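You operate a simulated robot arm through the tools that you are given. There is no shell and no other tool.

Carry out the task below with a simulated two-armed robot. There is one attempt and no reset: what you move stays moved.

## Task
On the grey gearbox try first gear, then third gear, turning the hand wheel in each.
Fine: a quarter turn or more in each gear; leave it in third.

Only the result counts: the job must be done as asked and must still hold three seconds after the hand-in. Knocking over, shifting, dropping, spilling or breaking anything else fails it.

## Robot
Two 7-joint arms with fingered hands on one trunk, on a base that drives. Base frame: it is fixed to the floor where the robot stands at the start and does not move with it; the origin is under the middle of the robot, x ahead of it, y to its left, z up; the surface under the hand at the start is at about z = 77.5. Readings come in cm, rad, newtons and seconds.
The left shoulder is at the start at [2.4, 17.4, 145.6], the right one opposite. With the tool pointing down near the work surface each hand reaches from about 10 to 54 cm from the robot's upright axis, wherever it stands, measured 20 degrees to its own side. Places, roughly: grey gearbox lock knob [40, -30, 130]. Payload 3.5 kg a hand.
Tool frame (each hand has its own): the origin (TCP) lies between the finger pads and is the grasp point; the fingertips stand 3 cm ahead of it; z points along the fingers, y is the line along which they close. Largest opening 10.4 cm; the body of the gripper starts 3.5 cm behind the TCP. The gripper is a hand of 3 fingers: y runs from the thumb to the fingers, the wrist lies at [-1.5, -10.4, -17.8] in the tool frame.
Orientation is that of the tool frame in the base frame, as a unit quaternion [w, x, y, z]. With the fingers straight down and the wrist toward the robot, the tool's x, y and z point along [0, 1, 0], [1, 0, 0] and [0, 0, -1] of the base frame.

## Interface
- The arms move only by the tool send_rows. It takes "left_commands", "right_commands" or both (then of equal length, played together; a hand with none holds still); each is a list of rows, each a list of 6 numbers: the shift along the tool's x, y, z in units of 400 mm (1.0 is 400 mm), then the turn, a rotation vector about the tool's x, y, z in units of 120 degrees (1.0 is 120 degrees). In form: [[dx, dy, dz, ax, ay, az], ...]. A call has 1 to 20 rows; each row is the pose to reach, as a shift and turn from the pose commanded when the call began, along the tool's axes at that moment. A call with a number of a shift or a turn outside -1 to 1 is refused whole. Rows are played at 5 a second. More than 5 cm and 0.15 rad between two rows, and nothing of the call is played. A pose out of reach is approached as far as the arm can. The call stops where the force on the tool passes 40 N (or 10 N more than at its start, if that is more) or the arm is blocked; 0.2 s more then pass. In this call time passes only in rows, and 0.2 s behind the last. It gives the time, the measured TCP pose, the force on the tool (base axes), the opening and the grip force at its end, in the units of the frame above (readings bear some noise), with the torque about the TCP (base axes, N m) and any sound that the robot's microphone picked up, and new pictures: "pictures" is both (left out), scene, wrist or none (wrist: the cameras of the hands that moved).
- Cameras (640 x 400 px; columns grow to the right, rows downward): "scene" is now at [10.22, -3.12, 163.97]; the picture's right is [-0.33, -0.94, 0.00], its down [-0.46, 0.16, -0.87] and it looks along [0.82, -0.29, -0.49] (base axes); focal length 214 px, centre (320, 200). "left" rides on the left gripper at [-6.4, -9.4, -11.7] in its tool frame; the picture's right is [-0.72, -0.33, 0.61], its down [0.64, -0.65, 0.40] and it looks along [0.27, 0.68, 0.68] (tool axes); focal length 238 px, centre (320, 200). "right" rides on the right gripper at [6.4, -9.4, -11.7] in its tool frame; the picture's right is [-0.72, 0.33, -0.61], its down [-0.64, -0.65, 0.40] and it looks along [-0.27, 0.68, 0.68] (tool axes); focal length 238 px, centre (320, 200).
- lift_body(by): slides the trunk up (or, below 0, down) by that many cm; the arms and the scene camera ride with it, the base frame stays. It gives what a move gives, with no picture.
- drive_base(legs): drives the robot by 1 to 6 legs, each [ahead, left, turn to the left] in cm, cm and rad, along the robot's own axes; the way and the turn of a leg run together, so that a leg with both is an arc; at most 150 cm and 3.142 rad a leg. The arms and the cameras ride along, it lands a little off, and it stops where it bumps. It gives what a move gives, and a new picture of the scene camera.
- finger_targets(index, middle, thumb_bend, thumb_turn, hand): sets how far each is bent, from 0 (flat) to 1 (curled in); at 0.3 the hand is open as for a grip, at 0.7 the pads meet at the TCP. One left out holds its place. A second passes; each finger stops where it meets its share of the squeeze, and holds until it gets a number again. It is the only way to open and close the hand. It gives what a move gives, with no picture; readings hold the bend of each and the force on the fingers (four entries, about 0 where the hand has none), thumb and palm. thumb_turn goes from beside the hand (0) to across from the fingers (1), as for a grip.
- head_to(pan, tilt): turns the head with the scene camera to pan (to the left, within 1.501 rad either way) and tilt (down, from -0.506 to 1.204), counted from straight ahead of the robot. It gives what a move gives, and a new picture of the scene camera.
- pixel_to_xyz(camera, pixels): for up to 12 pixels [column, row] of the newest picture of that camera ("zoom" is the newest enlarged one), the place [x, y, z] in the base frame of the surface seen there, good to about 0.2 cm. It takes no simulated time.
- zoom(camera, box): a new picture of the part [left, top, right, bottom] of that camera's present view, enlarged. It takes no simulated time.
- sign_off(): hands the job in; it is judged then, once.

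Leave the grippers open and the arms clear of the work at the hand-in unless told otherwise.

The tools are called as a command line: name --argument value ..., lists and objects as JSON in quotes. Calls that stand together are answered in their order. send_rows: Moves the arms, as the interface text tells. Its arguments: {"type":"object","properties":{"left_commands":{"type":"array","items":{"type":"array","items":{"type":"number"}}},"right_commands":{"type":"array","items":{"type":"array","items":{"type":"number"}}},"pictures":{"type":"string","enum":["both","scene","wrist","none"]}},"required":[]} The other tools are called the same way: lift_body (by) slides the trunk up or down; finger_targets (index, middle, thumb_bend, thumb_turn, hand) moves the fingers one by one; drive_base (legs) drives the base; head_to (pan, tilt) turns the head that bears the scene camera; pixel_to_xyz (camera, pixels) gives the place of the surface under pixels of a picture; zoom (camera, box) takes an enlarged picture of a part of a camera's view; sign_off () hands the job in.

At the start:

```text
t: 0.0
left_position: [40.93, 2.03, 154.49]
left_tool_rot: [0.002, 0.707, 0.707, 0.001]
left_ft_force: [0.4, 0.5, 0.4]
left_ft_torque: [-0.01, 0.0, 0.04]
left_grip_width: 10.35
left_grasp_force: 0.0
left_shape: jaw
left_bend: [0.3, 0.3, 0.3, 0.98]
left_finger forces: [0.1, 0.0, 0.0, 0.0, 0.0, 0.0]
right_position: [43.46, -33.71, 158.07]
right_tool_rot: [0.0, 0.707, 0.708, 0.0]
right_ft_force: [0.7, 0.4, -0.6]
right_ft_torque: [-0.02, -0.02, 0.06]
right_grip_width: 10.36
right_grasp_force: 0.1
right_shape: jaw
right_bend: [0.3, 0.3, 0.3, 0.98]
right_finger forces: [0.0, 0.0, 0.0, 0.1, 0.1, 0.0]
trunk travel left (down, up): [-55.0, 20.4]
robot x, y, heading: [-0.01, -0.02, -0.003]
head pan, tilt: [-0.339, 0.513]
```

scene: 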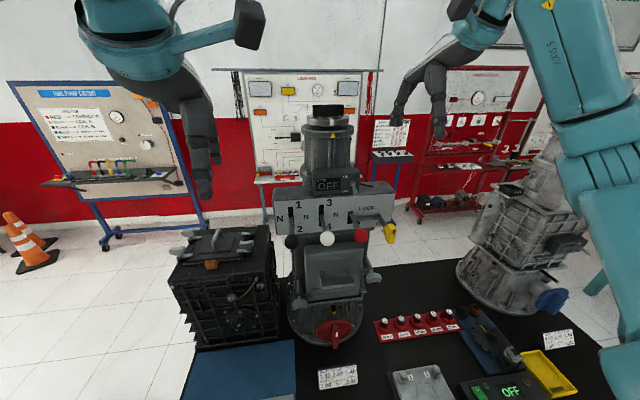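
right: 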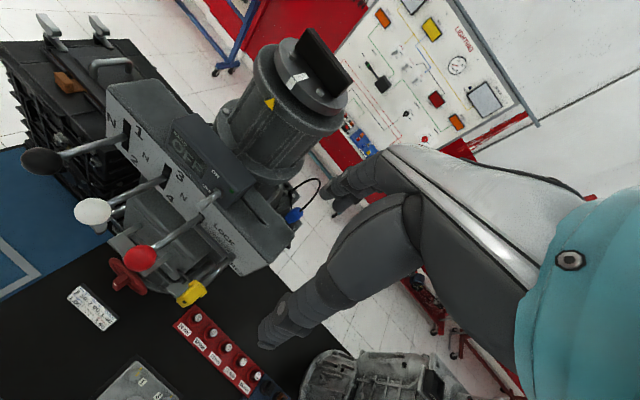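
left: 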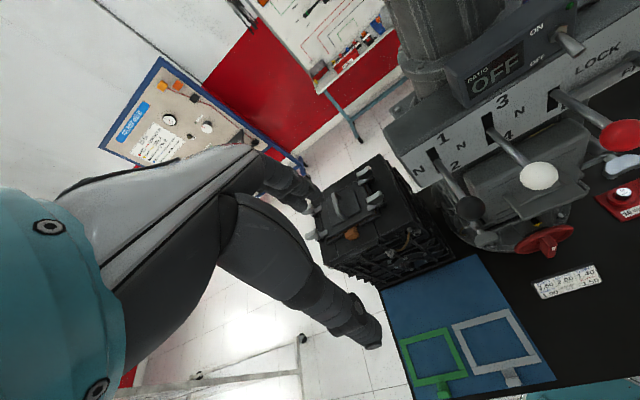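

I see the grey gearbox near the centre of the scene picture. It has three lever knobs (black near 291,241, white near 327,238, red near 361,235), a panel showing OFF, and labels 1/2/3/4/N/LOCK. I'll zoom in for details first.

zoom --camera "scene" --box '[250, 90, 410, 190]'

zoom --camera "scene" --box '[250, 170, 410, 270]'

zoom --camera "scene" --box '[260, 260, 420, 360]'

zoom --camera "scene" --box '[360, 290, 600, 400]'

zoom --camera "right" --box '[60, 60, 320, 320]'

zoom --camera "left" --box '[380, 0, 640, 300]'

```text
4.00 times, centred on (330, 140) of scene
```

zoom: 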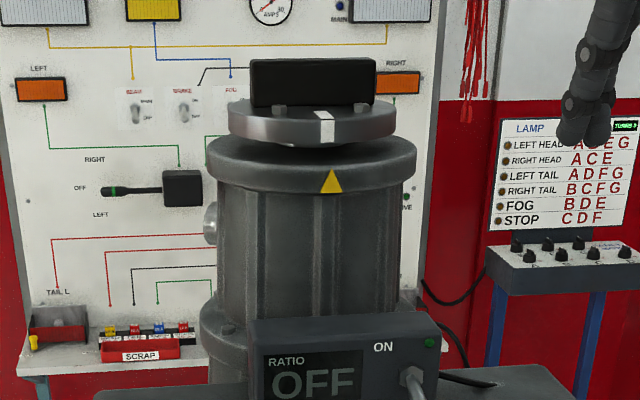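

```text
4.00 times, centred on (330, 220) of scene
```

zoom: 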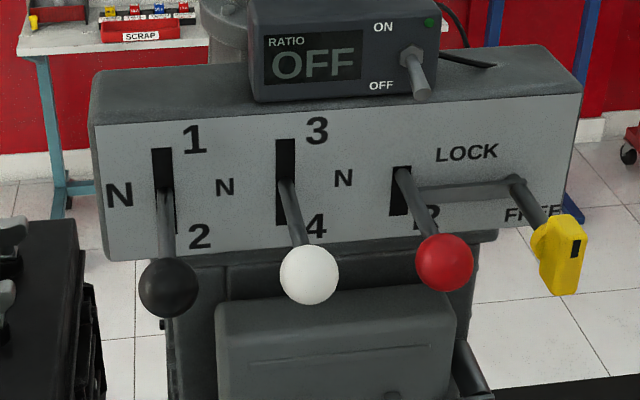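

```text
4.00 times, centred on (340, 310) of scene
```

zoom: 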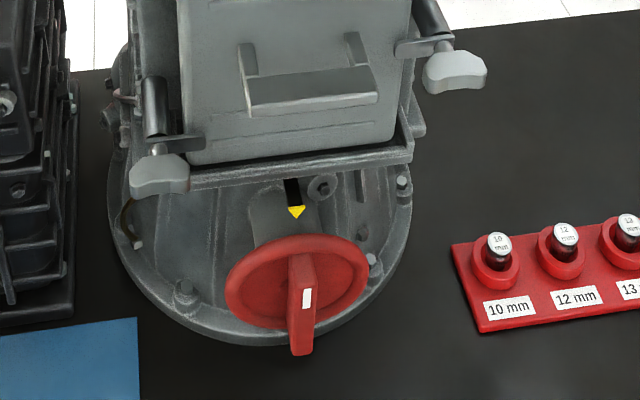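

```text
2.67 times, centred on (480, 345) of scene
```

zoom: 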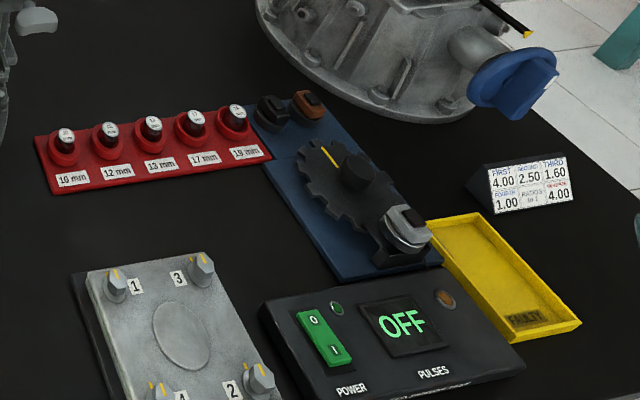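

```text
1.54 times, centred on (190, 190) of right
```

zoom: 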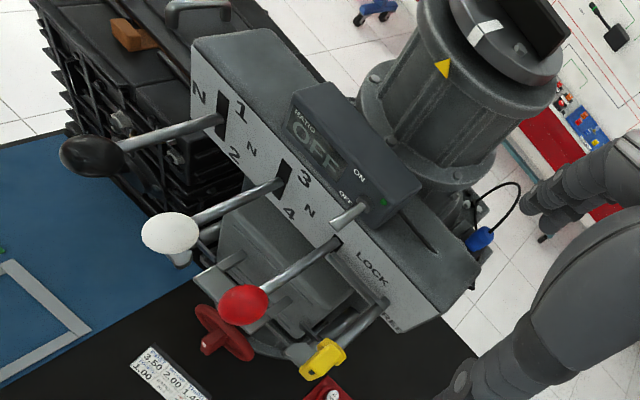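

```text
1.33 times, centred on (510, 150) of left
```

zoom: 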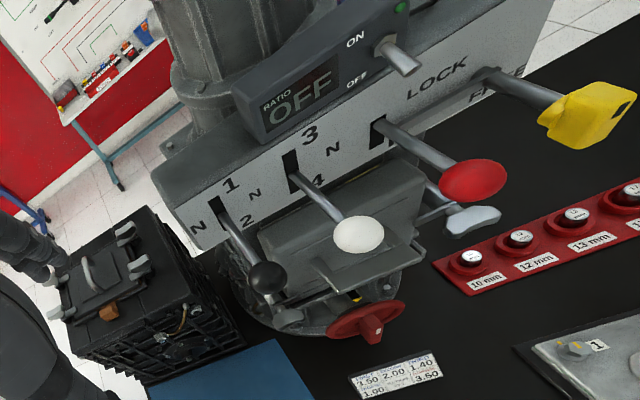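

The yellow lock lever has LOCK/FREE labels, black is the 1/2 lever, white is 3/4 and red is R. Low at the front is a red wheel with a bar handle and a mark, and on top is a disc with a black bar. I'll get the 3D positions of these parts.

pixel_to_xyz --camera "scene" --pixels '[[291, 241], [327, 238], [361, 235], [391, 232], [334, 333], [325, 110], [330, 184], [353, 190], [291, 214], [321, 213], [351, 213], [378, 217]]'

zoom --camera "scene" --box '[300, 300, 380, 350]'

zoom --camera "scene" --box '[340, 190, 420, 250]'

zoom --camera "scene" --box '[300, 355, 380, 400]'

```text
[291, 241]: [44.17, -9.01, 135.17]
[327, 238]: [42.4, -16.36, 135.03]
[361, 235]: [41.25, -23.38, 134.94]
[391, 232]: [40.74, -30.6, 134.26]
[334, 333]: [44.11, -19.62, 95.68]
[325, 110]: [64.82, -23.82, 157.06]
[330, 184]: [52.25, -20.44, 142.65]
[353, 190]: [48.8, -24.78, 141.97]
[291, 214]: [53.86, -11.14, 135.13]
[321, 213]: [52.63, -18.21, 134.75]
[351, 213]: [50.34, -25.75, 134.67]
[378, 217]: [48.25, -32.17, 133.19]
```

```text
8.00 times, centred on (340, 325) of scene
```

zoom: 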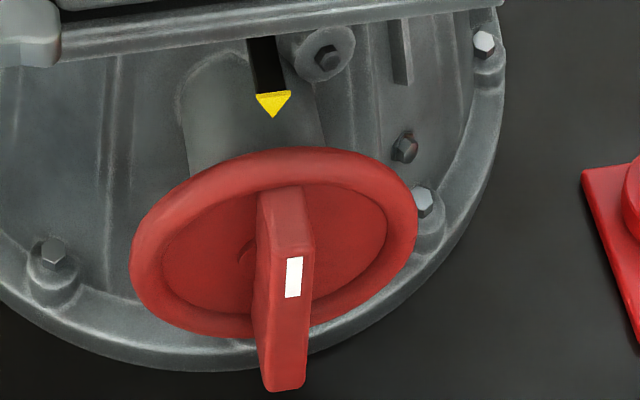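

```text
6.67 times, centred on (380, 220) of scene
```

zoom: 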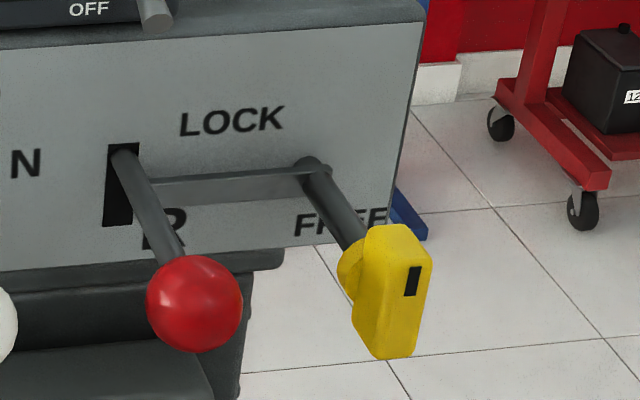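

```text
8.00 times, centred on (340, 378) of scene
```

zoom: 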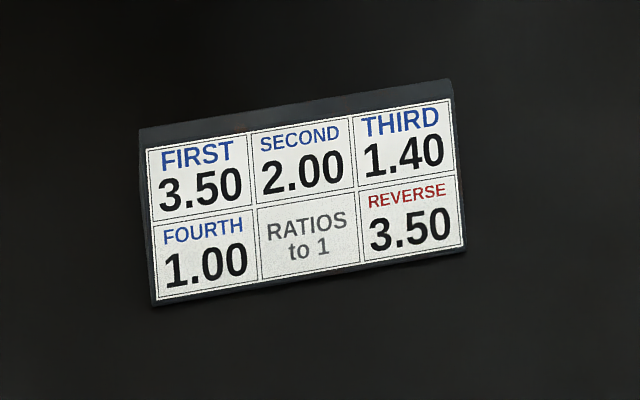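

The red wheel at the lower front has a bar handle and a fixed yellow pointer above it. I'll re-zoom on it to measure the rim, the bar and the axis.

zoom --camera "scene" --box '[300, 300, 380, 350]'

pixel_to_xyz --camera "zoom" --pixels '[[148, 260], [405, 240], [300, 155], [200, 325], [350, 305], [285, 195], [290, 235], [293, 276], [285, 340], [285, 380], [272, 105], [220, 250]]'

zoom --camera "scene" --box '[250, 190, 410, 270]'

pixel_to_xyz --camera "zoom" --pixels '[[170, 140], [168, 80], [160, 200], [310, 190], [295, 130], [288, 110], [290, 70], [445, 180], [415, 115], [565, 170], [535, 130], [510, 105]]'

```text
8.00 times, centred on (340, 325) of scene
```

zoom: 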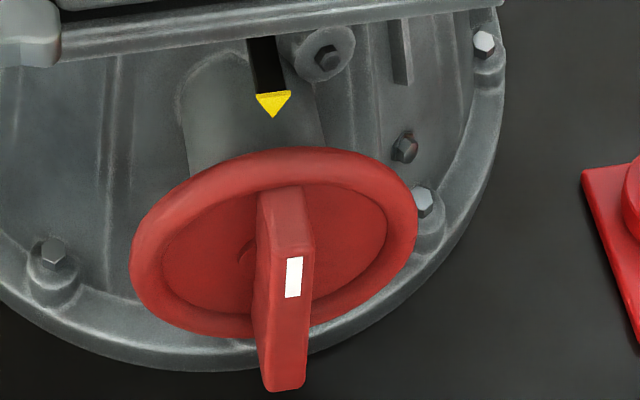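

```text
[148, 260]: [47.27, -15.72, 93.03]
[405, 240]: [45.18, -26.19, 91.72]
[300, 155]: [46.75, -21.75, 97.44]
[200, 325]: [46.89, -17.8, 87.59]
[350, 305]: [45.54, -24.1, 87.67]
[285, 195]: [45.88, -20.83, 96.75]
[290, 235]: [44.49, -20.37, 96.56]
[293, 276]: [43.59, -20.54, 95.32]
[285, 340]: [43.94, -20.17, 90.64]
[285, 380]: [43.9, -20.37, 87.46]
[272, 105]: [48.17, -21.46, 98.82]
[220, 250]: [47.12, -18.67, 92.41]
```

```text
4.00 times, centred on (330, 230) of scene
```

zoom: 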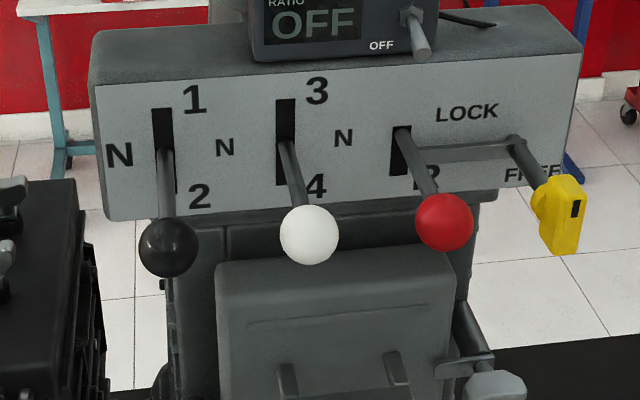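

```text
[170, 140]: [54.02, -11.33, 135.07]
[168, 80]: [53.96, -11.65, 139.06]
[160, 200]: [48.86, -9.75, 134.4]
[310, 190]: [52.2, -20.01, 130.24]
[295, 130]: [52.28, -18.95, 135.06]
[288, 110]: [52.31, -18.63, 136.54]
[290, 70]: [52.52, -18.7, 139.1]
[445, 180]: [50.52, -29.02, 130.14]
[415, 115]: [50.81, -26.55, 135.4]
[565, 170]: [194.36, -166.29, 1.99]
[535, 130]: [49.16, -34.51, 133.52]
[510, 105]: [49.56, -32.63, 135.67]
```

The wheel is about 5.3 cm in radius, centred near [46, -20.9, 92.5], with its axis roughly horizontal and yawed about -11°. The bar is vertical and sticks out to x≈43.6. Next I'll measure the body overhang above the wheel and what stands on the table around it.

zoom --camera "scene" --box '[270, 230, 430, 330]'

pixel_to_xyz --camera "zoom" --pixels '[[270, 160], [300, 210], [250, 215], [320, 300], [150, 300], [380, 270], [115, 290], [415, 190], [120, 310], [415, 215], [250, 250], [250, 300]]'

pixel_to_xyz --camera "scene" --pixels '[[337, 370], [337, 388], [320, 372], [356, 368], [270, 370], [380, 325], [400, 375], [425, 370], [250, 345], [300, 350], [360, 350], [440, 385]]'

zoom --camera "left" --box '[420, 100, 640, 320]'

```text
4.00 times, centred on (350, 280) of scene
```

zoom: 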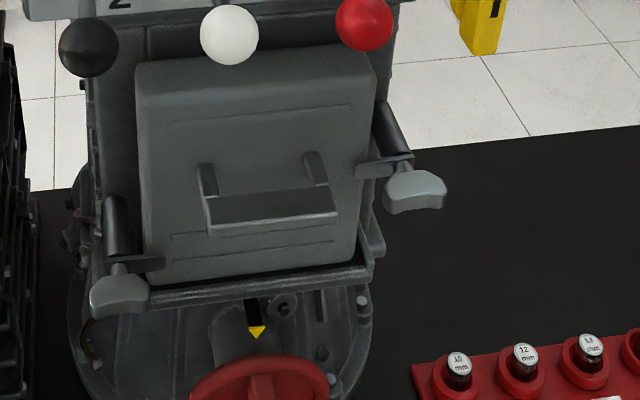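

```text
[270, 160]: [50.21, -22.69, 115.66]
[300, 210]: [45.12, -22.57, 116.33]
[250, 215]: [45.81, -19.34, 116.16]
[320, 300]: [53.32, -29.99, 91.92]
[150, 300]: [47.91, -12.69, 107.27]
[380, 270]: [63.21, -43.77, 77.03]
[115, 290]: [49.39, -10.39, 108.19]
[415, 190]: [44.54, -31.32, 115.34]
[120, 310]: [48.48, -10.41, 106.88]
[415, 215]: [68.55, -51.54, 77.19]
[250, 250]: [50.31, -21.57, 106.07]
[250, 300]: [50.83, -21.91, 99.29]
```

```text
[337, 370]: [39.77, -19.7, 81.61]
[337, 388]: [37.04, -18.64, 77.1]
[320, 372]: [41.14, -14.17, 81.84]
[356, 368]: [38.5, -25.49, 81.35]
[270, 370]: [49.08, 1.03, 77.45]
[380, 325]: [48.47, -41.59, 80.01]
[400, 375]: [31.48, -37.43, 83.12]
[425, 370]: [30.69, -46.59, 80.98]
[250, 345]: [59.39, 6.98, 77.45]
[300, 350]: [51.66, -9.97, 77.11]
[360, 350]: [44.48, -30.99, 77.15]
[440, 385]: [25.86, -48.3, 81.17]
```

```text
1.82 times, centred on (530, 210) of left
```

zoom: 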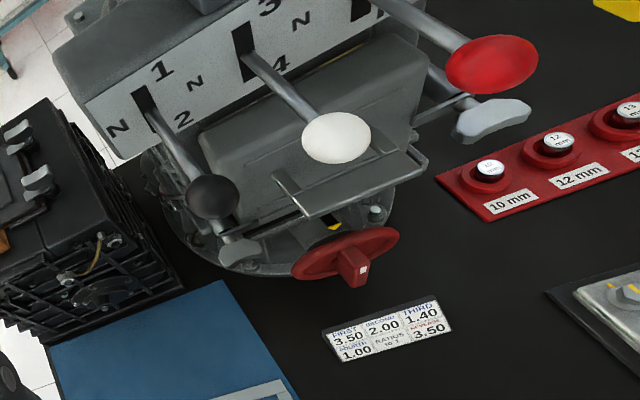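

The overhanging bracket sits at x≈45, z≈116, and the ratio card stands at about [39, -20, up to 82] in front of the wheel. With the hand pointing forward the arm will be cramped, so I may drive the base back a little. I'll look left and right with the head to see if the floor behind is clear.

head_to --pan 1.5 --tilt 0.7

head_to --pan -1.5 --tilt 0.7

head_to --pan -0.2 --tilt 1.0

```text
t: 1.8
left_position: [40.92, 2.16, 154.55]
left_tool_rot: [0.001, 0.707, 0.707, 0.0]
left_ft_force: [0.7, -0.3, -0.1]
left_ft_torque: [0.02, 0.01, -0.02]
left_grip_width: 10.33
left_grasp_force: 0.1
left_shape: jaw
left_bend: [0.3, 0.3, 0.3, 0.98]
left_finger forces: [0.0, 0.0, 0.0, 0.0, 0.0, 0.0]
right_position: [43.51, -33.62, 158.08]
right_tool_rot: [0.0, 0.707, 0.707, 0.0]
right_ft_force: [-0.3, 0.4, -0.4]
right_ft_torque: [0.0, 0.01, 0.04]
right_grip_width: 10.36
right_grasp_force: 0.0
right_shape: jaw
right_bend: [0.3, 0.3, 0.3, 0.98]
right_finger forces: [0.0, 0.0, 0.0, 0.0, 0.1, 0.0]
trunk travel left (down, up): [-55.0, 20.4]
robot x, y, heading: [0.27, -0.07, -0.002]
head pan, tilt: [1.499, 0.7]
```

scene: 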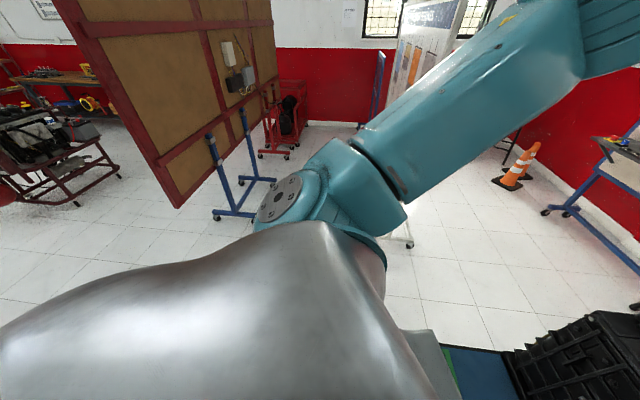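

```text
t: 4.4
left_position: [40.88, 2.12, 154.51]
left_tool_rot: [0.0, 0.707, 0.707, 0.001]
left_ft_force: [1.0, -0.6, 0.0]
left_ft_torque: [0.03, 0.04, -0.01]
left_grip_width: 10.37
left_grasp_force: 0.1
left_shape: jaw
left_bend: [0.3, 0.3, 0.3, 0.98]
left_finger forces: [0.0, 0.0, 0.0, 0.1, 0.0, 0.0]
right_position: [43.56, -33.54, 157.93]
right_tool_rot: [0.0, 0.707, 0.707, 0.001]
right_ft_force: [-1.1, 0.1, 0.4]
right_ft_torque: [0.01, 0.0, -0.01]
right_grip_width: 10.36
right_grasp_force: 0.1
right_shape: jaw
right_bend: [0.3, 0.3, 0.3, 0.98]
right_finger forces: [0.0, 0.1, 0.1, 0.1, 0.1, 0.0]
trunk travel left (down, up): [-55.0, 20.4]
robot x, y, heading: [0.04, -0.15, 0.0]
head pan, tilt: [-1.499, 0.7]
```

scene: 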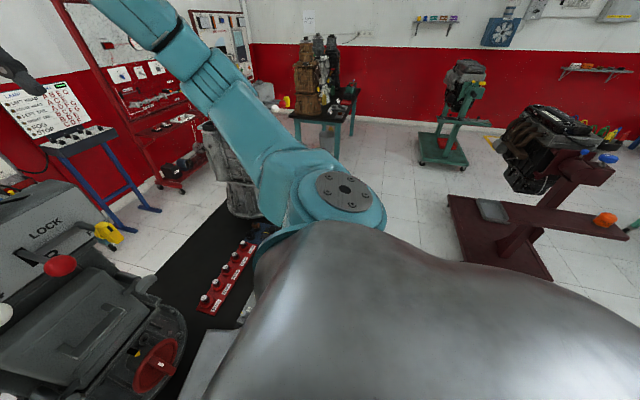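

```text
t: 5.9
left_position: [40.9, 2.28, 154.49]
left_tool_rot: [0.0, 0.707, 0.707, 0.001]
left_ft_force: [0.4, -0.4, -0.7]
left_ft_torque: [-0.03, 0.0, 0.01]
left_grip_width: 10.38
left_grasp_force: 0.0
left_shape: jaw
left_bend: [0.3, 0.3, 0.3, 0.98]
left_finger forces: [0.0, 0.0, 0.0, 0.0, 0.1, 0.0]
right_position: [43.46, -33.63, 158.14]
right_tool_rot: [0.0, 0.707, 0.707, 0.0]
right_ft_force: [0.4, -0.4, 0.3]
right_ft_torque: [-0.01, 0.01, 0.02]
right_grip_width: 10.35
right_grasp_force: 0.1
right_shape: jaw
right_bend: [0.3, 0.3, 0.3, 0.98]
right_finger forces: [0.1, 0.1, 0.1, 0.0, 0.0, 0.1]
trunk travel left (down, up): [-55.0, 20.4]
robot x, y, heading: [0.25, -0.09, 0.003]
head pan, tilt: [-0.201, 1.0]
```

scene: 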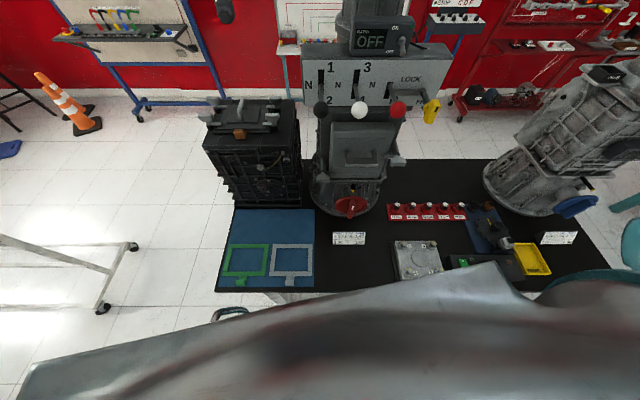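

The floor behind is free on both sides: the nearest objects, an engine stand and a board frame, are well away. I'll drive back 12 cm to give the arm room for a forward-pointing grasp.

drive_base --legs '[[-12, 0, 0]]'

head_to --pan -0.3 --tilt 0.6

```text
t: 7.1
left_position: [29.25, 2.0, 154.63]
left_tool_rot: [-0.001, 0.708, 0.706, 0.0]
left_ft_force: [0.3, -1.0, 0.2]
left_ft_torque: [0.0, 0.01, 0.01]
left_grip_width: 10.36
left_grasp_force: 0.0
left_shape: jaw
left_bend: [0.3, 0.3, 0.3, 0.98]
left_finger forces: [0.1, 0.1, 0.0, 0.1, 0.0, 0.0]
right_position: [31.63, -33.65, 157.91]
right_tool_rot: [0.001, 0.709, 0.705, -0.001]
right_ft_force: [0.2, 0.1, -0.8]
right_ft_torque: [0.02, 0.02, -0.06]
right_grip_width: 10.33
right_grasp_force: 0.0
right_shape: jaw
right_bend: [0.3, 0.3, 0.3, 0.98]
right_finger forces: [0.0, 0.0, 0.1, 0.1, 0.0, 0.1]
trunk travel left (down, up): [-55.0, 20.4]
robot x, y, heading: [-11.87, -0.33, -0.005]
head pan, tilt: [-0.201, 1.0]
```

scene: 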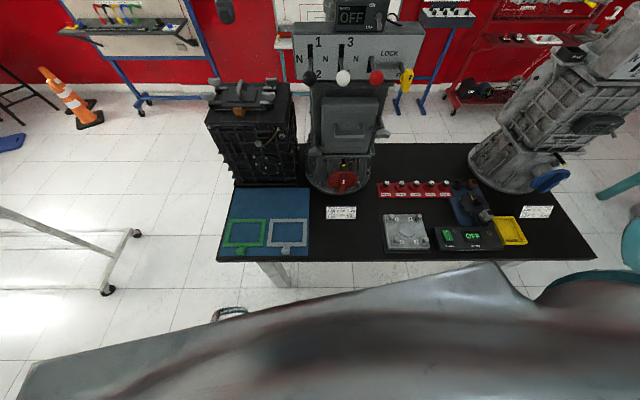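

```text
t: 8.0
left_position: [29.25, 1.98, 154.43]
left_tool_rot: [0.001, 0.709, 0.705, 0.0]
left_ft_force: [0.0, 0.2, -1.1]
left_ft_torque: [0.0, 0.04, 0.0]
left_grip_width: 10.38
left_grasp_force: 0.0
left_shape: jaw
left_bend: [0.3, 0.3, 0.3, 0.98]
left_finger forces: [0.1, 0.0, 0.1, 0.1, 0.0, 0.0]
right_position: [31.52, -33.79, 157.95]
right_tool_rot: [0.0, 0.709, 0.705, 0.0]
right_ft_force: [0.7, -0.1, -0.2]
right_ft_torque: [0.01, -0.02, 0.01]
right_grip_width: 10.34
right_grasp_force: 0.0
right_shape: jaw
right_bend: [0.3, 0.3, 0.3, 0.98]
right_finger forces: [0.1, 0.1, 0.0, 0.1, 0.0, 0.0]
trunk travel left (down, up): [-55.0, 20.4]
robot x, y, heading: [-11.66, 0.09, -0.004]
head pan, tilt: [-0.3, 0.6]
```

scene: 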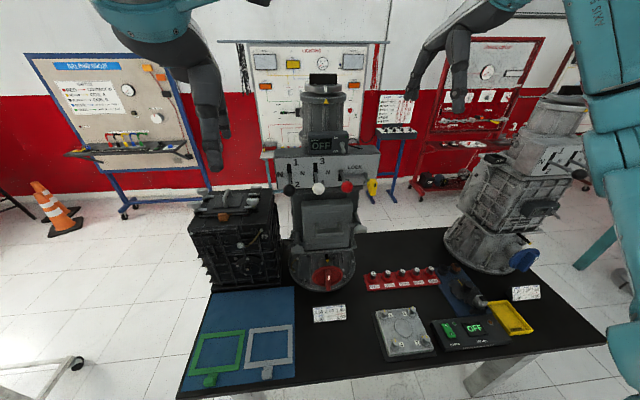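

The robot now stands at x≈-11.8. I'll zoom on the lever panel and re-measure the ball knobs and rods from here.

zoom --camera "scene" --box '[260, 120, 400, 220]'

pixel_to_xyz --camera "scene" --pixels '[[289, 188], [318, 188], [346, 186], [372, 187]]'

```text
4.00 times, centred on (330, 170) of scene
```

zoom: 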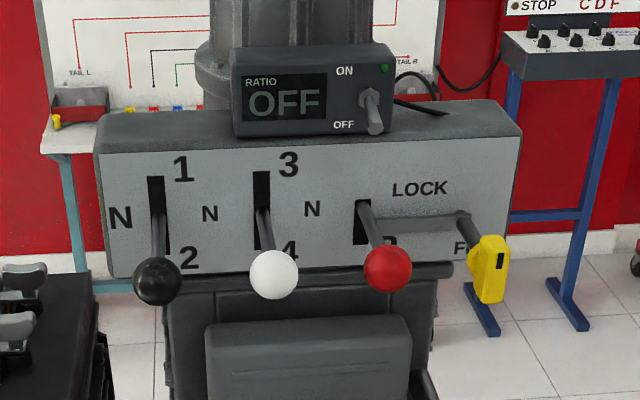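

```text
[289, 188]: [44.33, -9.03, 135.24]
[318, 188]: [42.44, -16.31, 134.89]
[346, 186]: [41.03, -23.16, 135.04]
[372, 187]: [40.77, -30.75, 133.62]
```

The ball centres come out at about black [45.2, -9.1, 134.1], white [43.7, -16.7, 134.1] and red [42.2, -23.7, 134.2], with the panel yawed about -11.6°. Next I turn the right hand to point forward (thumb below, fingers above) at around [36, -20, 146], and move the left hand 15 cm outward to stay clear.

send_rows --right_commands '[[0.0287, 0.0094, 0.025, -0.0623, -0.0063, 0.0063], [0.0573, 0.0188, 0.05, -0.1246, -0.0127, 0.0127], [0.086, 0.0281, 0.075, -0.1868, -0.019, 0.019], [0.1147, 0.0375, 0.1, -0.2491, -0.0253, 0.0253], [0.1433, 0.0469, 0.125, -0.3114, -0.0316, 0.0316], [0.172, 0.0563, 0.15, -0.3737, -0.038, 0.038], [0.2007, 0.0656, 0.175, -0.436, -0.0443, 0.0443], [0.2293, 0.075, 0.2, -0.4982, -0.0506, 0.0506], [0.258, 0.0844, 0.225, -0.5605, -0.0569, 0.0569], [0.2867, 0.0938, 0.25, -0.6228, -0.0633, 0.0633], [0.3153, 0.1031, 0.275, -0.6851, -0.0696, 0.0696], [0.344, 0.1125, 0.3, -0.7473, -0.0759, 0.0759]]' --left_commands '[[0.0313, 0, 0, 0, 0, 0], [0.0625, 0, 0, 0, 0, 0], [0.0938, 0, 0, 0, 0, 0], [0.125, 0, 0, 0, 0, 0], [0.1563, 0, 0, 0, 0, 0], [0.1875, 0, 0, 0, 0, 0], [0.2188, 0, 0, 0, 0, 0], [0.25, 0, 0, 0, 0, 0], [0.2813, 0, 0, 0, 0, 0], [0.3125, 0, 0, 0, 0, 0], [0.3438, 0, 0, 0, 0, 0], [0.375, 0, 0, 0, 0, 0]]' --pictures "both"

```text
t: 10.6
left_position: [29.44, 17.47, 154.27]
left_tool_rot: [0.001, 0.709, 0.705, -0.001]
left_ft_force: [1.0, 1.0, -0.3]
left_ft_torque: [-0.04, 0.07, -0.02]
left_grip_width: 10.39
left_grasp_force: 0.0
left_shape: jaw
left_bend: [0.3, 0.3, 0.3, 0.98]
left_finger forces: [0.0, 0.0, 0.0, 0.0, 0.1, 0.0]
right_position: [35.45, -19.15, 148.86]
right_tool_rot: [0.284, 0.673, 0.611, 0.305]
right_ft_force: [0.3, 0.3, 0.2]
right_ft_torque: [-0.02, 0.03, -0.02]
right_grip_width: 10.41
right_grasp_force: 0.1
right_shape: jaw
right_bend: [0.3, 0.3, 0.3, 0.97]
right_finger forces: [0.1, 0.0, 0.1, 0.0, 0.0, 0.0]
right hand out of reach, approached as far as the arm can: row 8, 9, 10, 11, 12
trunk travel left (down, up): [-55.0, 20.4]
robot x, y, heading: [-12.02, 0.22, -0.008]
head pan, tilt: [-0.3, 0.6]
```

scene: 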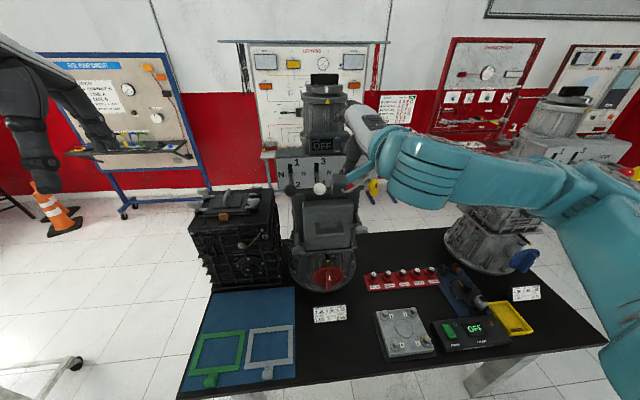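
right: 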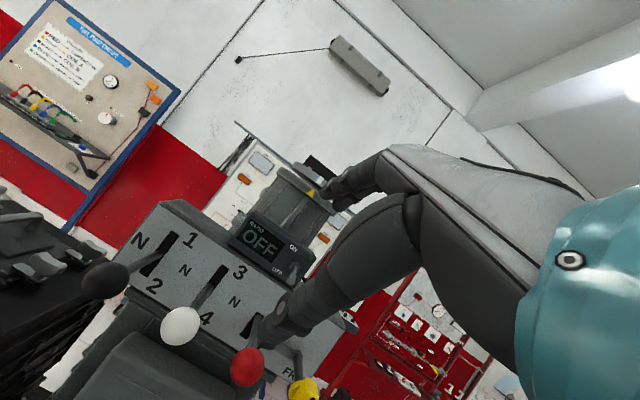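
left: 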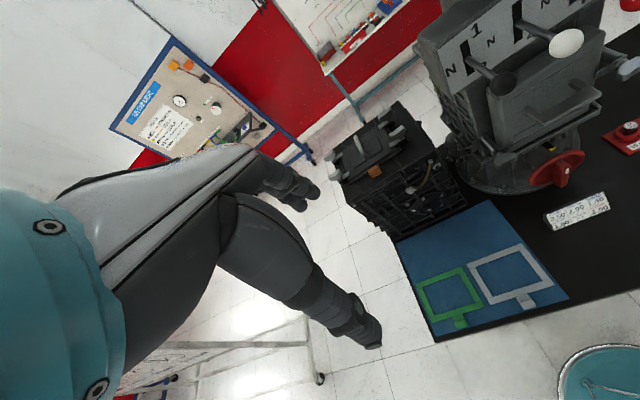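

The hand stopped about 40° short of horizontal because the wrist sits only about 25 cm ahead of the shoulder, which is too cramped. Nothing was touched. I'll drive back another 10 cm so the arm can stretch forward.

drive_base --legs '[[-10, 0, 0]]'

```text
t: 11.7
left_position: [19.5, 17.06, 154.52]
left_tool_rot: [0.0, 0.708, 0.706, 0.0]
left_ft_force: [0.5, 0.3, 0.5]
left_ft_torque: [-0.02, 0.0, -0.01]
left_grip_width: 10.38
left_grasp_force: 0.0
left_shape: jaw
left_bend: [0.3, 0.3, 0.3, 0.98]
left_finger forces: [0.1, 0.1, 0.1, 0.0, 0.0, 0.0]
right_position: [25.54, -19.33, 148.88]
right_tool_rot: [0.285, 0.674, 0.61, 0.305]
right_ft_force: [0.1, 0.1, -0.5]
right_ft_torque: [-0.01, 0.01, -0.01]
right_grip_width: 10.38
right_grasp_force: 0.1
right_shape: jaw
right_bend: [0.3, 0.3, 0.3, 0.97]
right_finger forces: [0.1, 0.0, 0.0, 0.1, 0.1, 0.0]
trunk travel left (down, up): [-55.0, 20.4]
robot x, y, heading: [-21.68, 0.17, -0.005]
head pan, tilt: [-0.3, 0.6]
```

scene: 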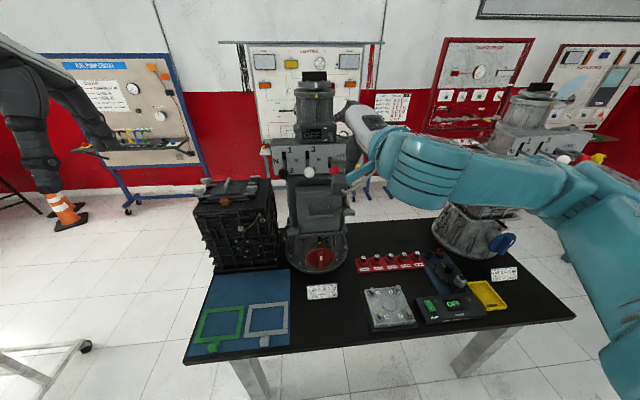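

Now, from the pose I just read, I finish turning the tool to horizontal while moving to about [36, -9, 137], about 8 cm in front of the black ball.

send_rows --right_commands '[[0.0364, -0.0111, 0.0558, -0.0488, -0.0104, -0.0009], [0.0729, -0.0223, 0.1116, -0.0976, -0.0207, -0.0018], [0.1093, -0.0334, 0.1674, -0.1464, -0.0311, -0.0027], [0.1457, -0.0446, 0.2232, -0.1951, -0.0414, -0.0035], [0.1821, -0.0557, 0.2789, -0.2439, -0.0518, -0.0044], [0.2186, -0.0669, 0.3347, -0.2927, -0.0621, -0.0053], [0.255, -0.078, 0.3905, -0.3415, -0.0725, -0.0062]]' --pictures "both"

```text
t: 13.3
left_position: [19.61, 17.24, 154.37]
left_tool_rot: [0.0, 0.708, 0.706, -0.001]
left_ft_force: [0.0, 0.5, -0.3]
left_ft_torque: [-0.03, -0.04, 0.01]
left_grip_width: 10.39
left_grasp_force: 0.2
left_shape: jaw
left_bend: [0.3, 0.3, 0.3, 0.98]
left_finger forces: [0.1, 0.0, 0.0, 0.0, 0.0, 0.0]
right_position: [33.97, -2.53, 142.95]
right_tool_rot: [0.539, 0.568, 0.445, 0.435]
right_ft_force: [0.2, 0.3, 0.7]
right_ft_torque: [0.02, -0.01, -0.05]
right_grip_width: 10.37
right_grasp_force: 0.1
right_shape: jaw
right_bend: [0.3, 0.3, 0.3, 0.97]
right_finger forces: [0.1, 0.0, 0.0, 0.0, 0.0, 0.1]
right hand out of reach, approached as far as the arm can: row 1, 2, 3, 4, 5, 6, 7
trunk travel left (down, up): [-55.0, 20.4]
robot x, y, heading: [-21.43, 0.01, -0.001]
head pan, tilt: [-0.3, 0.6]
```

scene: 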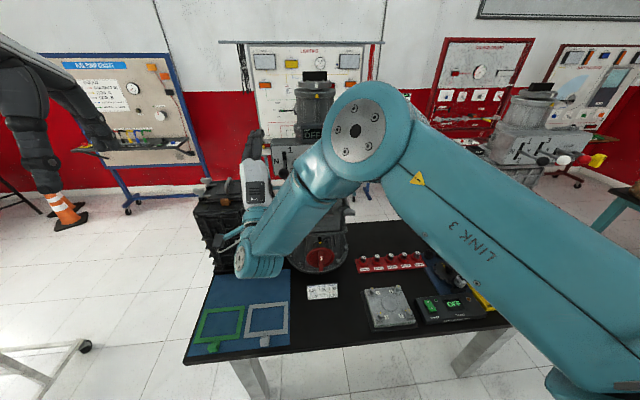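
right: 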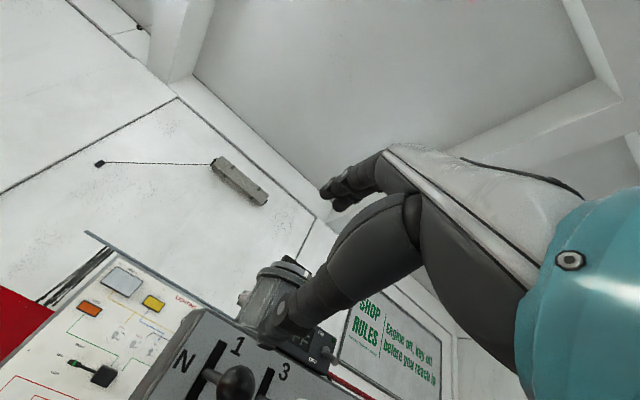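

The hand is now horizontal and reads about [34, -2.5, 143], off from my target. I'll send one zero row to find out whether the next move counts from the commanded pose or from the reached one.

send_rows --right_commands '[[0, 0, 0, 0, 0, 0]]' --pictures "none"

```text
t: 13.7
left_position: [19.4, 17.24, 154.51]
left_tool_rot: [0.001, 0.709, 0.705, -0.001]
left_ft_force: [-0.3, 0.9, 0.9]
left_ft_torque: [0.01, -0.02, 0.01]
left_grip_width: 10.35
left_grasp_force: 0.1
left_shape: jaw
left_bend: [0.3, 0.3, 0.3, 0.98]
left_finger forces: [0.1, 0.0, 0.0, 0.1, 0.0, 0.0]
right_position: [33.82, -2.53, 143.02]
right_tool_rot: [0.538, 0.568, 0.446, 0.435]
right_ft_force: [1.0, 0.1, 0.8]
right_ft_torque: [0.0, -0.01, 0.05]
right_grip_width: 10.39
right_grasp_force: 0.0
right_shape: jaw
right_bend: [0.3, 0.3, 0.3, 0.97]
right_finger forces: [0.0, 0.0, 0.0, 0.0, 0.0, 0.0]
trunk travel left (down, up): [-55.0, 20.4]
robot x, y, heading: [-21.65, 0.01, -0.002]
head pan, tilt: [-0.3, 0.6]
```

The zero row was accepted with no flag, so moves count from the reached pose. Now I go to the pre-grasp point about 8 cm in front of the black ball, near [37.4, -7.5, 134.1].

send_rows --right_commands '[[-0.0211, -0.0433, 0.0245, 0, 0, 0], [-0.0422, -0.0865, 0.049, 0, 0, 0], [-0.0633, -0.1298, 0.0735, 0, 0, 0], [-0.0844, -0.173, 0.098, 0, 0, 0], [-0.1055, -0.2163, 0.1225, 0, 0, 0]]' --pictures "both"

```text
t: 14.9
left_position: [19.35, 17.18, 154.38]
left_tool_rot: [0.0, 0.709, 0.706, 0.0]
left_ft_force: [0.3, 0.8, -0.5]
left_ft_torque: [0.02, 0.03, -0.02]
left_grip_width: 10.36
left_grasp_force: 0.1
left_shape: jaw
left_bend: [0.3, 0.3, 0.3, 0.98]
left_finger forces: [0.0, 0.1, 0.0, 0.0, 0.0, 0.0]
right_position: [33.36, -1.0, 144.13]
right_tool_rot: [0.545, 0.551, 0.448, 0.446]
right_ft_force: [-0.5, -0.3, 0.4]
right_ft_torque: [-0.01, 0.04, -0.01]
right_grip_width: 10.4
right_grasp_force: 0.0
right_shape: jaw
right_bend: [0.3, 0.3, 0.3, 0.97]
right_finger forces: [0.1, 0.0, 0.1, 0.0, 0.0, 0.0]
right hand out of reach, approached as far as the arm can: row 1, 2, 3, 4, 5
trunk travel left (down, up): [-55.0, 20.4]
robot x, y, heading: [-21.52, 0.19, -0.004]
head pan, tilt: [-0.3, 0.6]
```

scene: 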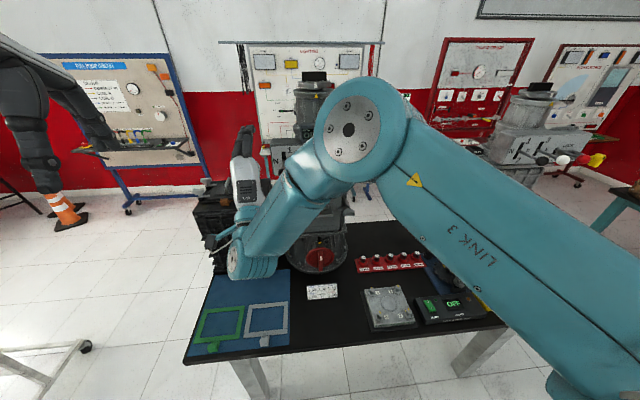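
right: 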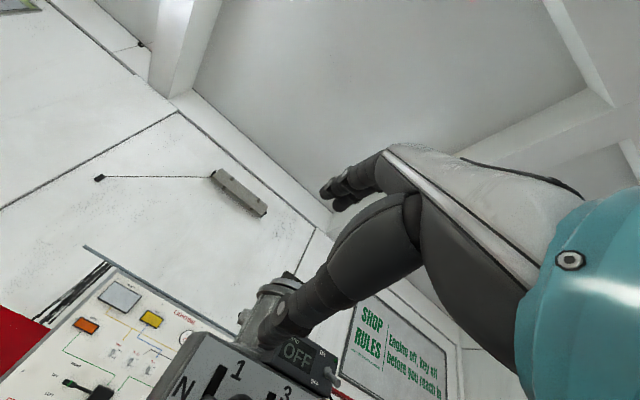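

The hand won't go lower like this: with the thumb below, the palm axis must point up, so the forearm runs out of range. A better posture for the right arm is tool forward with the fingers on the left and the thumb on the right, wrist out to the right. I'll roll the tool by -90° about its own z while moving to about [34, -16, 142], which is still in free space in front of the levers.

send_rows --right_commands '[[-0.0303, -0.0044, 0.0076, 0, 0, -0.0625], [-0.0607, -0.0088, 0.0152, 0, 0, -0.125], [-0.091, -0.0131, 0.0228, 0, 0, -0.1875], [-0.1213, -0.0175, 0.0303, 0, 0, -0.25], [-0.1517, -0.0219, 0.0379, 0, 0, -0.3125], [-0.182, -0.0263, 0.0455, 0, 0, -0.375], [-0.2123, -0.0306, 0.0531, 0, 0, -0.4375], [-0.2427, -0.035, 0.0607, 0, 0, -0.5], [-0.273, -0.0394, 0.0683, 0, 0, -0.5625], [-0.3033, -0.0438, 0.0758, 0, 0, -0.625], [-0.3337, -0.0481, 0.0834, 0, 0, -0.6875], [-0.364, -0.0525, 0.091, 0, 0, -0.75]]' --pictures "both"

```text
t: 17.5
left_position: [19.48, 16.74, 154.48]
left_tool_rot: [-0.001, 0.708, 0.706, 0.0]
left_ft_force: [0.3, -1.1, 0.0]
left_ft_torque: [0.04, 0.03, 0.04]
left_grip_width: 10.36
left_grasp_force: 0.0
left_shape: jaw
left_bend: [0.3, 0.3, 0.3, 0.98]
left_finger forces: [0.0, 0.1, 0.0, 0.1, 0.0, 0.1]
right_position: [28.56, -4.21, 149.58]
right_tool_rot: [0.686, 0.115, 0.71, -0.111]
right_ft_force: [0.0, -0.2, 0.4]
right_ft_torque: [0.01, 0.01, 0.06]
right_grip_width: 10.39
right_grasp_force: 0.1
right_shape: jaw
right_bend: [0.3, 0.3, 0.3, 0.98]
right_finger forces: [0.0, 0.1, 0.0, 0.0, 0.0, 0.0]
right hand out of reach, approached as far as the arm can: row 1, 2, 3, 4, 5, 6, 7, 8, 9, 10, 11, 12
trunk travel left (down, up): [-55.0, 20.4]
robot x, y, heading: [-21.77, 0.21, -0.004]
head pan, tilt: [-0.3, 0.6]
```

scene: 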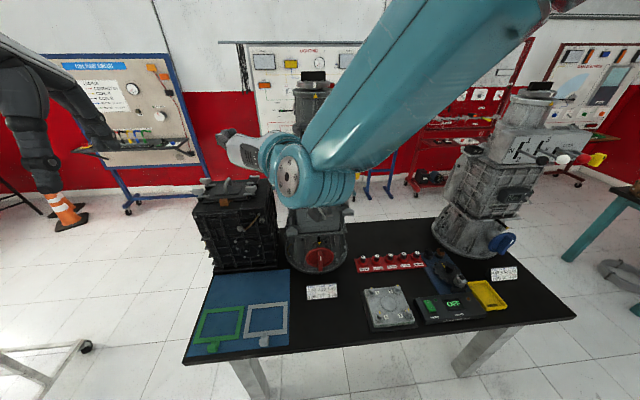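
right: 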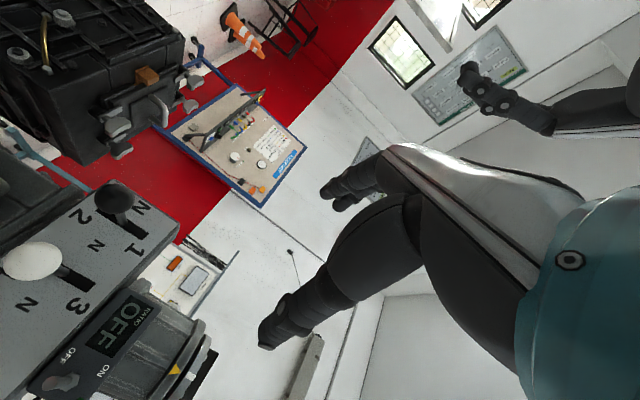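

The orientation is now nearly right (fingers forward, fingers on the left side), but the position lags at [28.6, -4.2, 149.6]. I'll shift the hand, without turning it, to about [34, -16, 142] and see if the arm follows.

send_rows --right_commands '[[0.0304, -0.0395, 0.0382, 0, 0, 0], [0.0608, -0.079, 0.0763, 0, 0, 0], [0.0913, -0.1185, 0.1145, 0, 0, 0], [0.1217, -0.158, 0.1527, 0, 0, 0], [0.1521, -0.1975, 0.1908, 0, 0, 0], [0.1825, -0.237, 0.229, 0, 0, 0]]' --pictures "both"

```text
t: 18.9
left_position: [19.42, 17.08, 154.45]
left_tool_rot: [-0.001, 0.709, 0.705, 0.0]
left_ft_force: [-0.1, 0.3, -0.7]
left_ft_torque: [0.01, -0.01, 0.01]
left_grip_width: 10.36
left_grasp_force: 0.0
left_shape: jaw
left_bend: [0.3, 0.3, 0.3, 0.98]
left_finger forces: [0.1, 0.0, 0.0, 0.0, 0.0, 0.0]
right_position: [29.01, -4.62, 149.16]
right_tool_rot: [0.685, 0.113, 0.711, -0.113]
right_ft_force: [0.1, -0.3, 0.8]
right_ft_torque: [-0.03, -0.01, 0.0]
right_grip_width: 10.39
right_grasp_force: 0.0
right_shape: jaw
right_bend: [0.3, 0.3, 0.3, 0.98]
right_finger forces: [0.0, 0.0, 0.0, 0.0, 0.1, 0.0]
right hand out of reach, approached as far as the arm can: row 1, 2, 3, 4, 5, 6
trunk travel left (down, up): [-55.0, 20.4]
robot x, y, heading: [-21.15, 0.22, -0.001]
head pan, tilt: [-0.3, 0.6]
```

scene: 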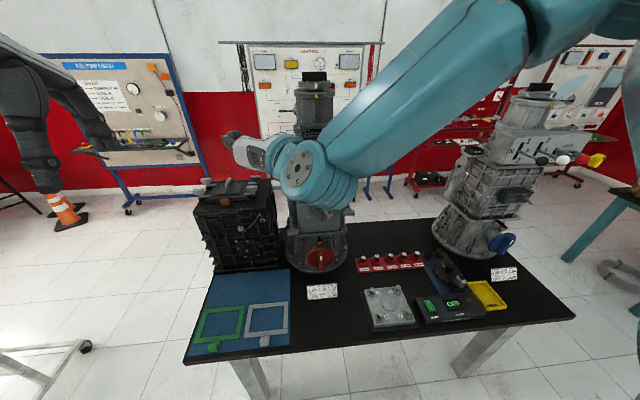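
right: 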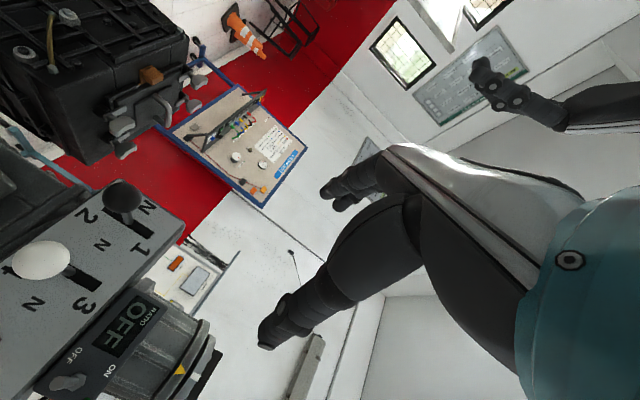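

The hand hardly moved, but the elbow shifted lower. I'll measure a few points on the forearm to understand the arm's configuration.

pixel_to_xyz --camera "scene" --pixels '[[560, 20], [510, 60], [440, 90], [380, 120], [340, 150], [300, 175], [260, 155], [630, 80], [590, 30], [235, 145]]'

```text
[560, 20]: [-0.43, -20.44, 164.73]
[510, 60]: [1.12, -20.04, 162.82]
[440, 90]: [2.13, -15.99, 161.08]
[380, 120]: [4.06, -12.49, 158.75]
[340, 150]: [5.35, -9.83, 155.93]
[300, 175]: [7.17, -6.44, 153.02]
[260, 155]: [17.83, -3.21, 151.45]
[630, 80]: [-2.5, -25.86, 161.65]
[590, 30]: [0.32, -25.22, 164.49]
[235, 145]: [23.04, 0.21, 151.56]
```

I'd like to see the whole right arm, so I'll turn the head to the right.

head_to --pan -0.9 --tilt 0.1

```text
t: 19.9
left_position: [19.43, 17.13, 154.52]
left_tool_rot: [0.0, 0.708, 0.706, 0.001]
left_ft_force: [-0.3, 0.0, -0.2]
left_ft_torque: [-0.02, 0.0, -0.03]
left_grip_width: 10.37
left_grasp_force: 0.1
left_shape: jaw
left_bend: [0.3, 0.3, 0.3, 0.98]
left_finger forces: [0.1, 0.1, 0.0, 0.0, 0.1, 0.0]
right_position: [29.06, -4.64, 149.09]
right_tool_rot: [0.684, 0.114, 0.711, -0.113]
right_ft_force: [-0.3, 0.7, 0.0]
right_ft_torque: [-0.03, -0.01, -0.01]
right_grip_width: 10.38
right_grasp_force: 0.0
right_shape: jaw
right_bend: [0.3, 0.3, 0.3, 0.98]
right_finger forces: [0.0, 0.0, 0.0, 0.0, 0.0, 0.0]
trunk travel left (down, up): [-55.0, 20.4]
robot x, y, heading: [-21.86, 0.31, -0.001]
head pan, tilt: [-0.901, 0.099]
```

scene: 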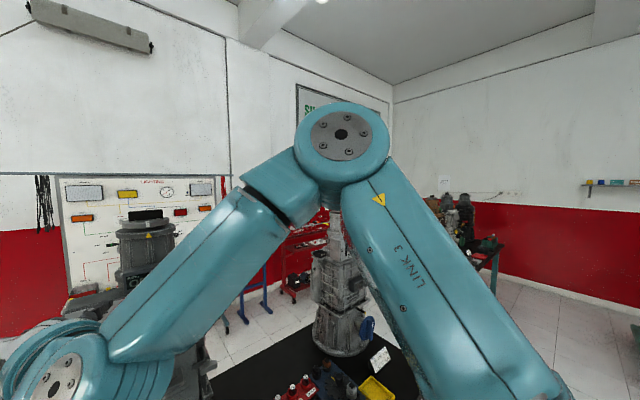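

pixel_to_xyz --camera "scene" --pixels '[[342, 135], [300, 190], [380, 195], [420, 270], [480, 360], [250, 230], [180, 310], [60, 380], [130, 350]]'

```text
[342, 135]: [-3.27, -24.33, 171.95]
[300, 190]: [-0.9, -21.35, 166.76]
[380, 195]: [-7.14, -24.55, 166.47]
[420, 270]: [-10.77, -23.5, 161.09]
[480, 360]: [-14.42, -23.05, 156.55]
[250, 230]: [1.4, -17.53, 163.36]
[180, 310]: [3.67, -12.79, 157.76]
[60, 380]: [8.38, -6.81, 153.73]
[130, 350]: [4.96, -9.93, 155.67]
```

Elbow ≈[-1.5, -28, 173] and wrist ≈[9, -9, 151], so the elbow is high and bent to its limit. A natural posture from here is fingers pointing down with the fingers on the left, thumb on the right and wrist to the upper right. That also lets me straddle each ball sideways. I'll pitch the tool down by 75° in place, shifting slightly right and up.

send_rows --right_commands '[[-0.0078, -0.019, 0.006, 0, 0.0625, 0], [-0.0155, -0.038, 0.012, 0, 0.125, 0], [-0.0233, -0.057, 0.018, 0, 0.1875, 0], [-0.031, -0.076, 0.024, 0, 0.25, 0], [-0.0388, -0.095, 0.03, 0, 0.3125, 0], [-0.0465, -0.114, 0.036, 0, 0.375, 0], [-0.0543, -0.133, 0.042, 0, 0.4375, 0], [-0.062, -0.152, 0.048, 0, 0.5, 0], [-0.0698, -0.171, 0.054, 0, 0.5625, 0], [-0.0775, -0.19, 0.06, 0, 0.625, 0]]' --pictures "scene"

```text
t: 22.1
left_position: [19.91, 16.58, 154.43]
left_tool_rot: [-0.002, 0.708, 0.706, 0.0]
left_ft_force: [0.3, -0.2, -0.1]
left_ft_torque: [0.05, 0.05, 0.01]
left_grip_width: 10.38
left_grasp_force: 0.1
left_shape: jaw
left_bend: [0.3, 0.3, 0.3, 0.98]
left_finger forces: [0.0, 0.0, 0.0, 0.0, 0.0, 0.0]
right_position: [22.2, -9.39, 148.18]
right_tool_rot: [0.288, 0.191, 0.938, 0.023]
right_ft_force: [-0.3, -0.6, -0.3]
right_ft_torque: [0.06, 0.01, 0.03]
right_grip_width: 10.4
right_grasp_force: 0.0
right_shape: jaw
right_bend: [0.3, 0.3, 0.3, 0.97]
right_finger forces: [0.0, 0.1, 0.0, 0.0, 0.0, 0.1]
right hand out of reach, approached as far as the arm can: row 5, 6, 7, 8, 9, 10
trunk travel left (down, up): [-55.0, 20.4]
robot x, y, heading: [-21.92, -0.08, -0.005]
head pan, tilt: [-0.901, 0.099]
```

scene: 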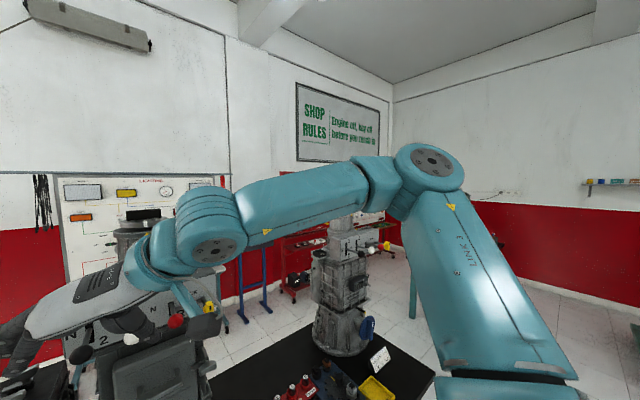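

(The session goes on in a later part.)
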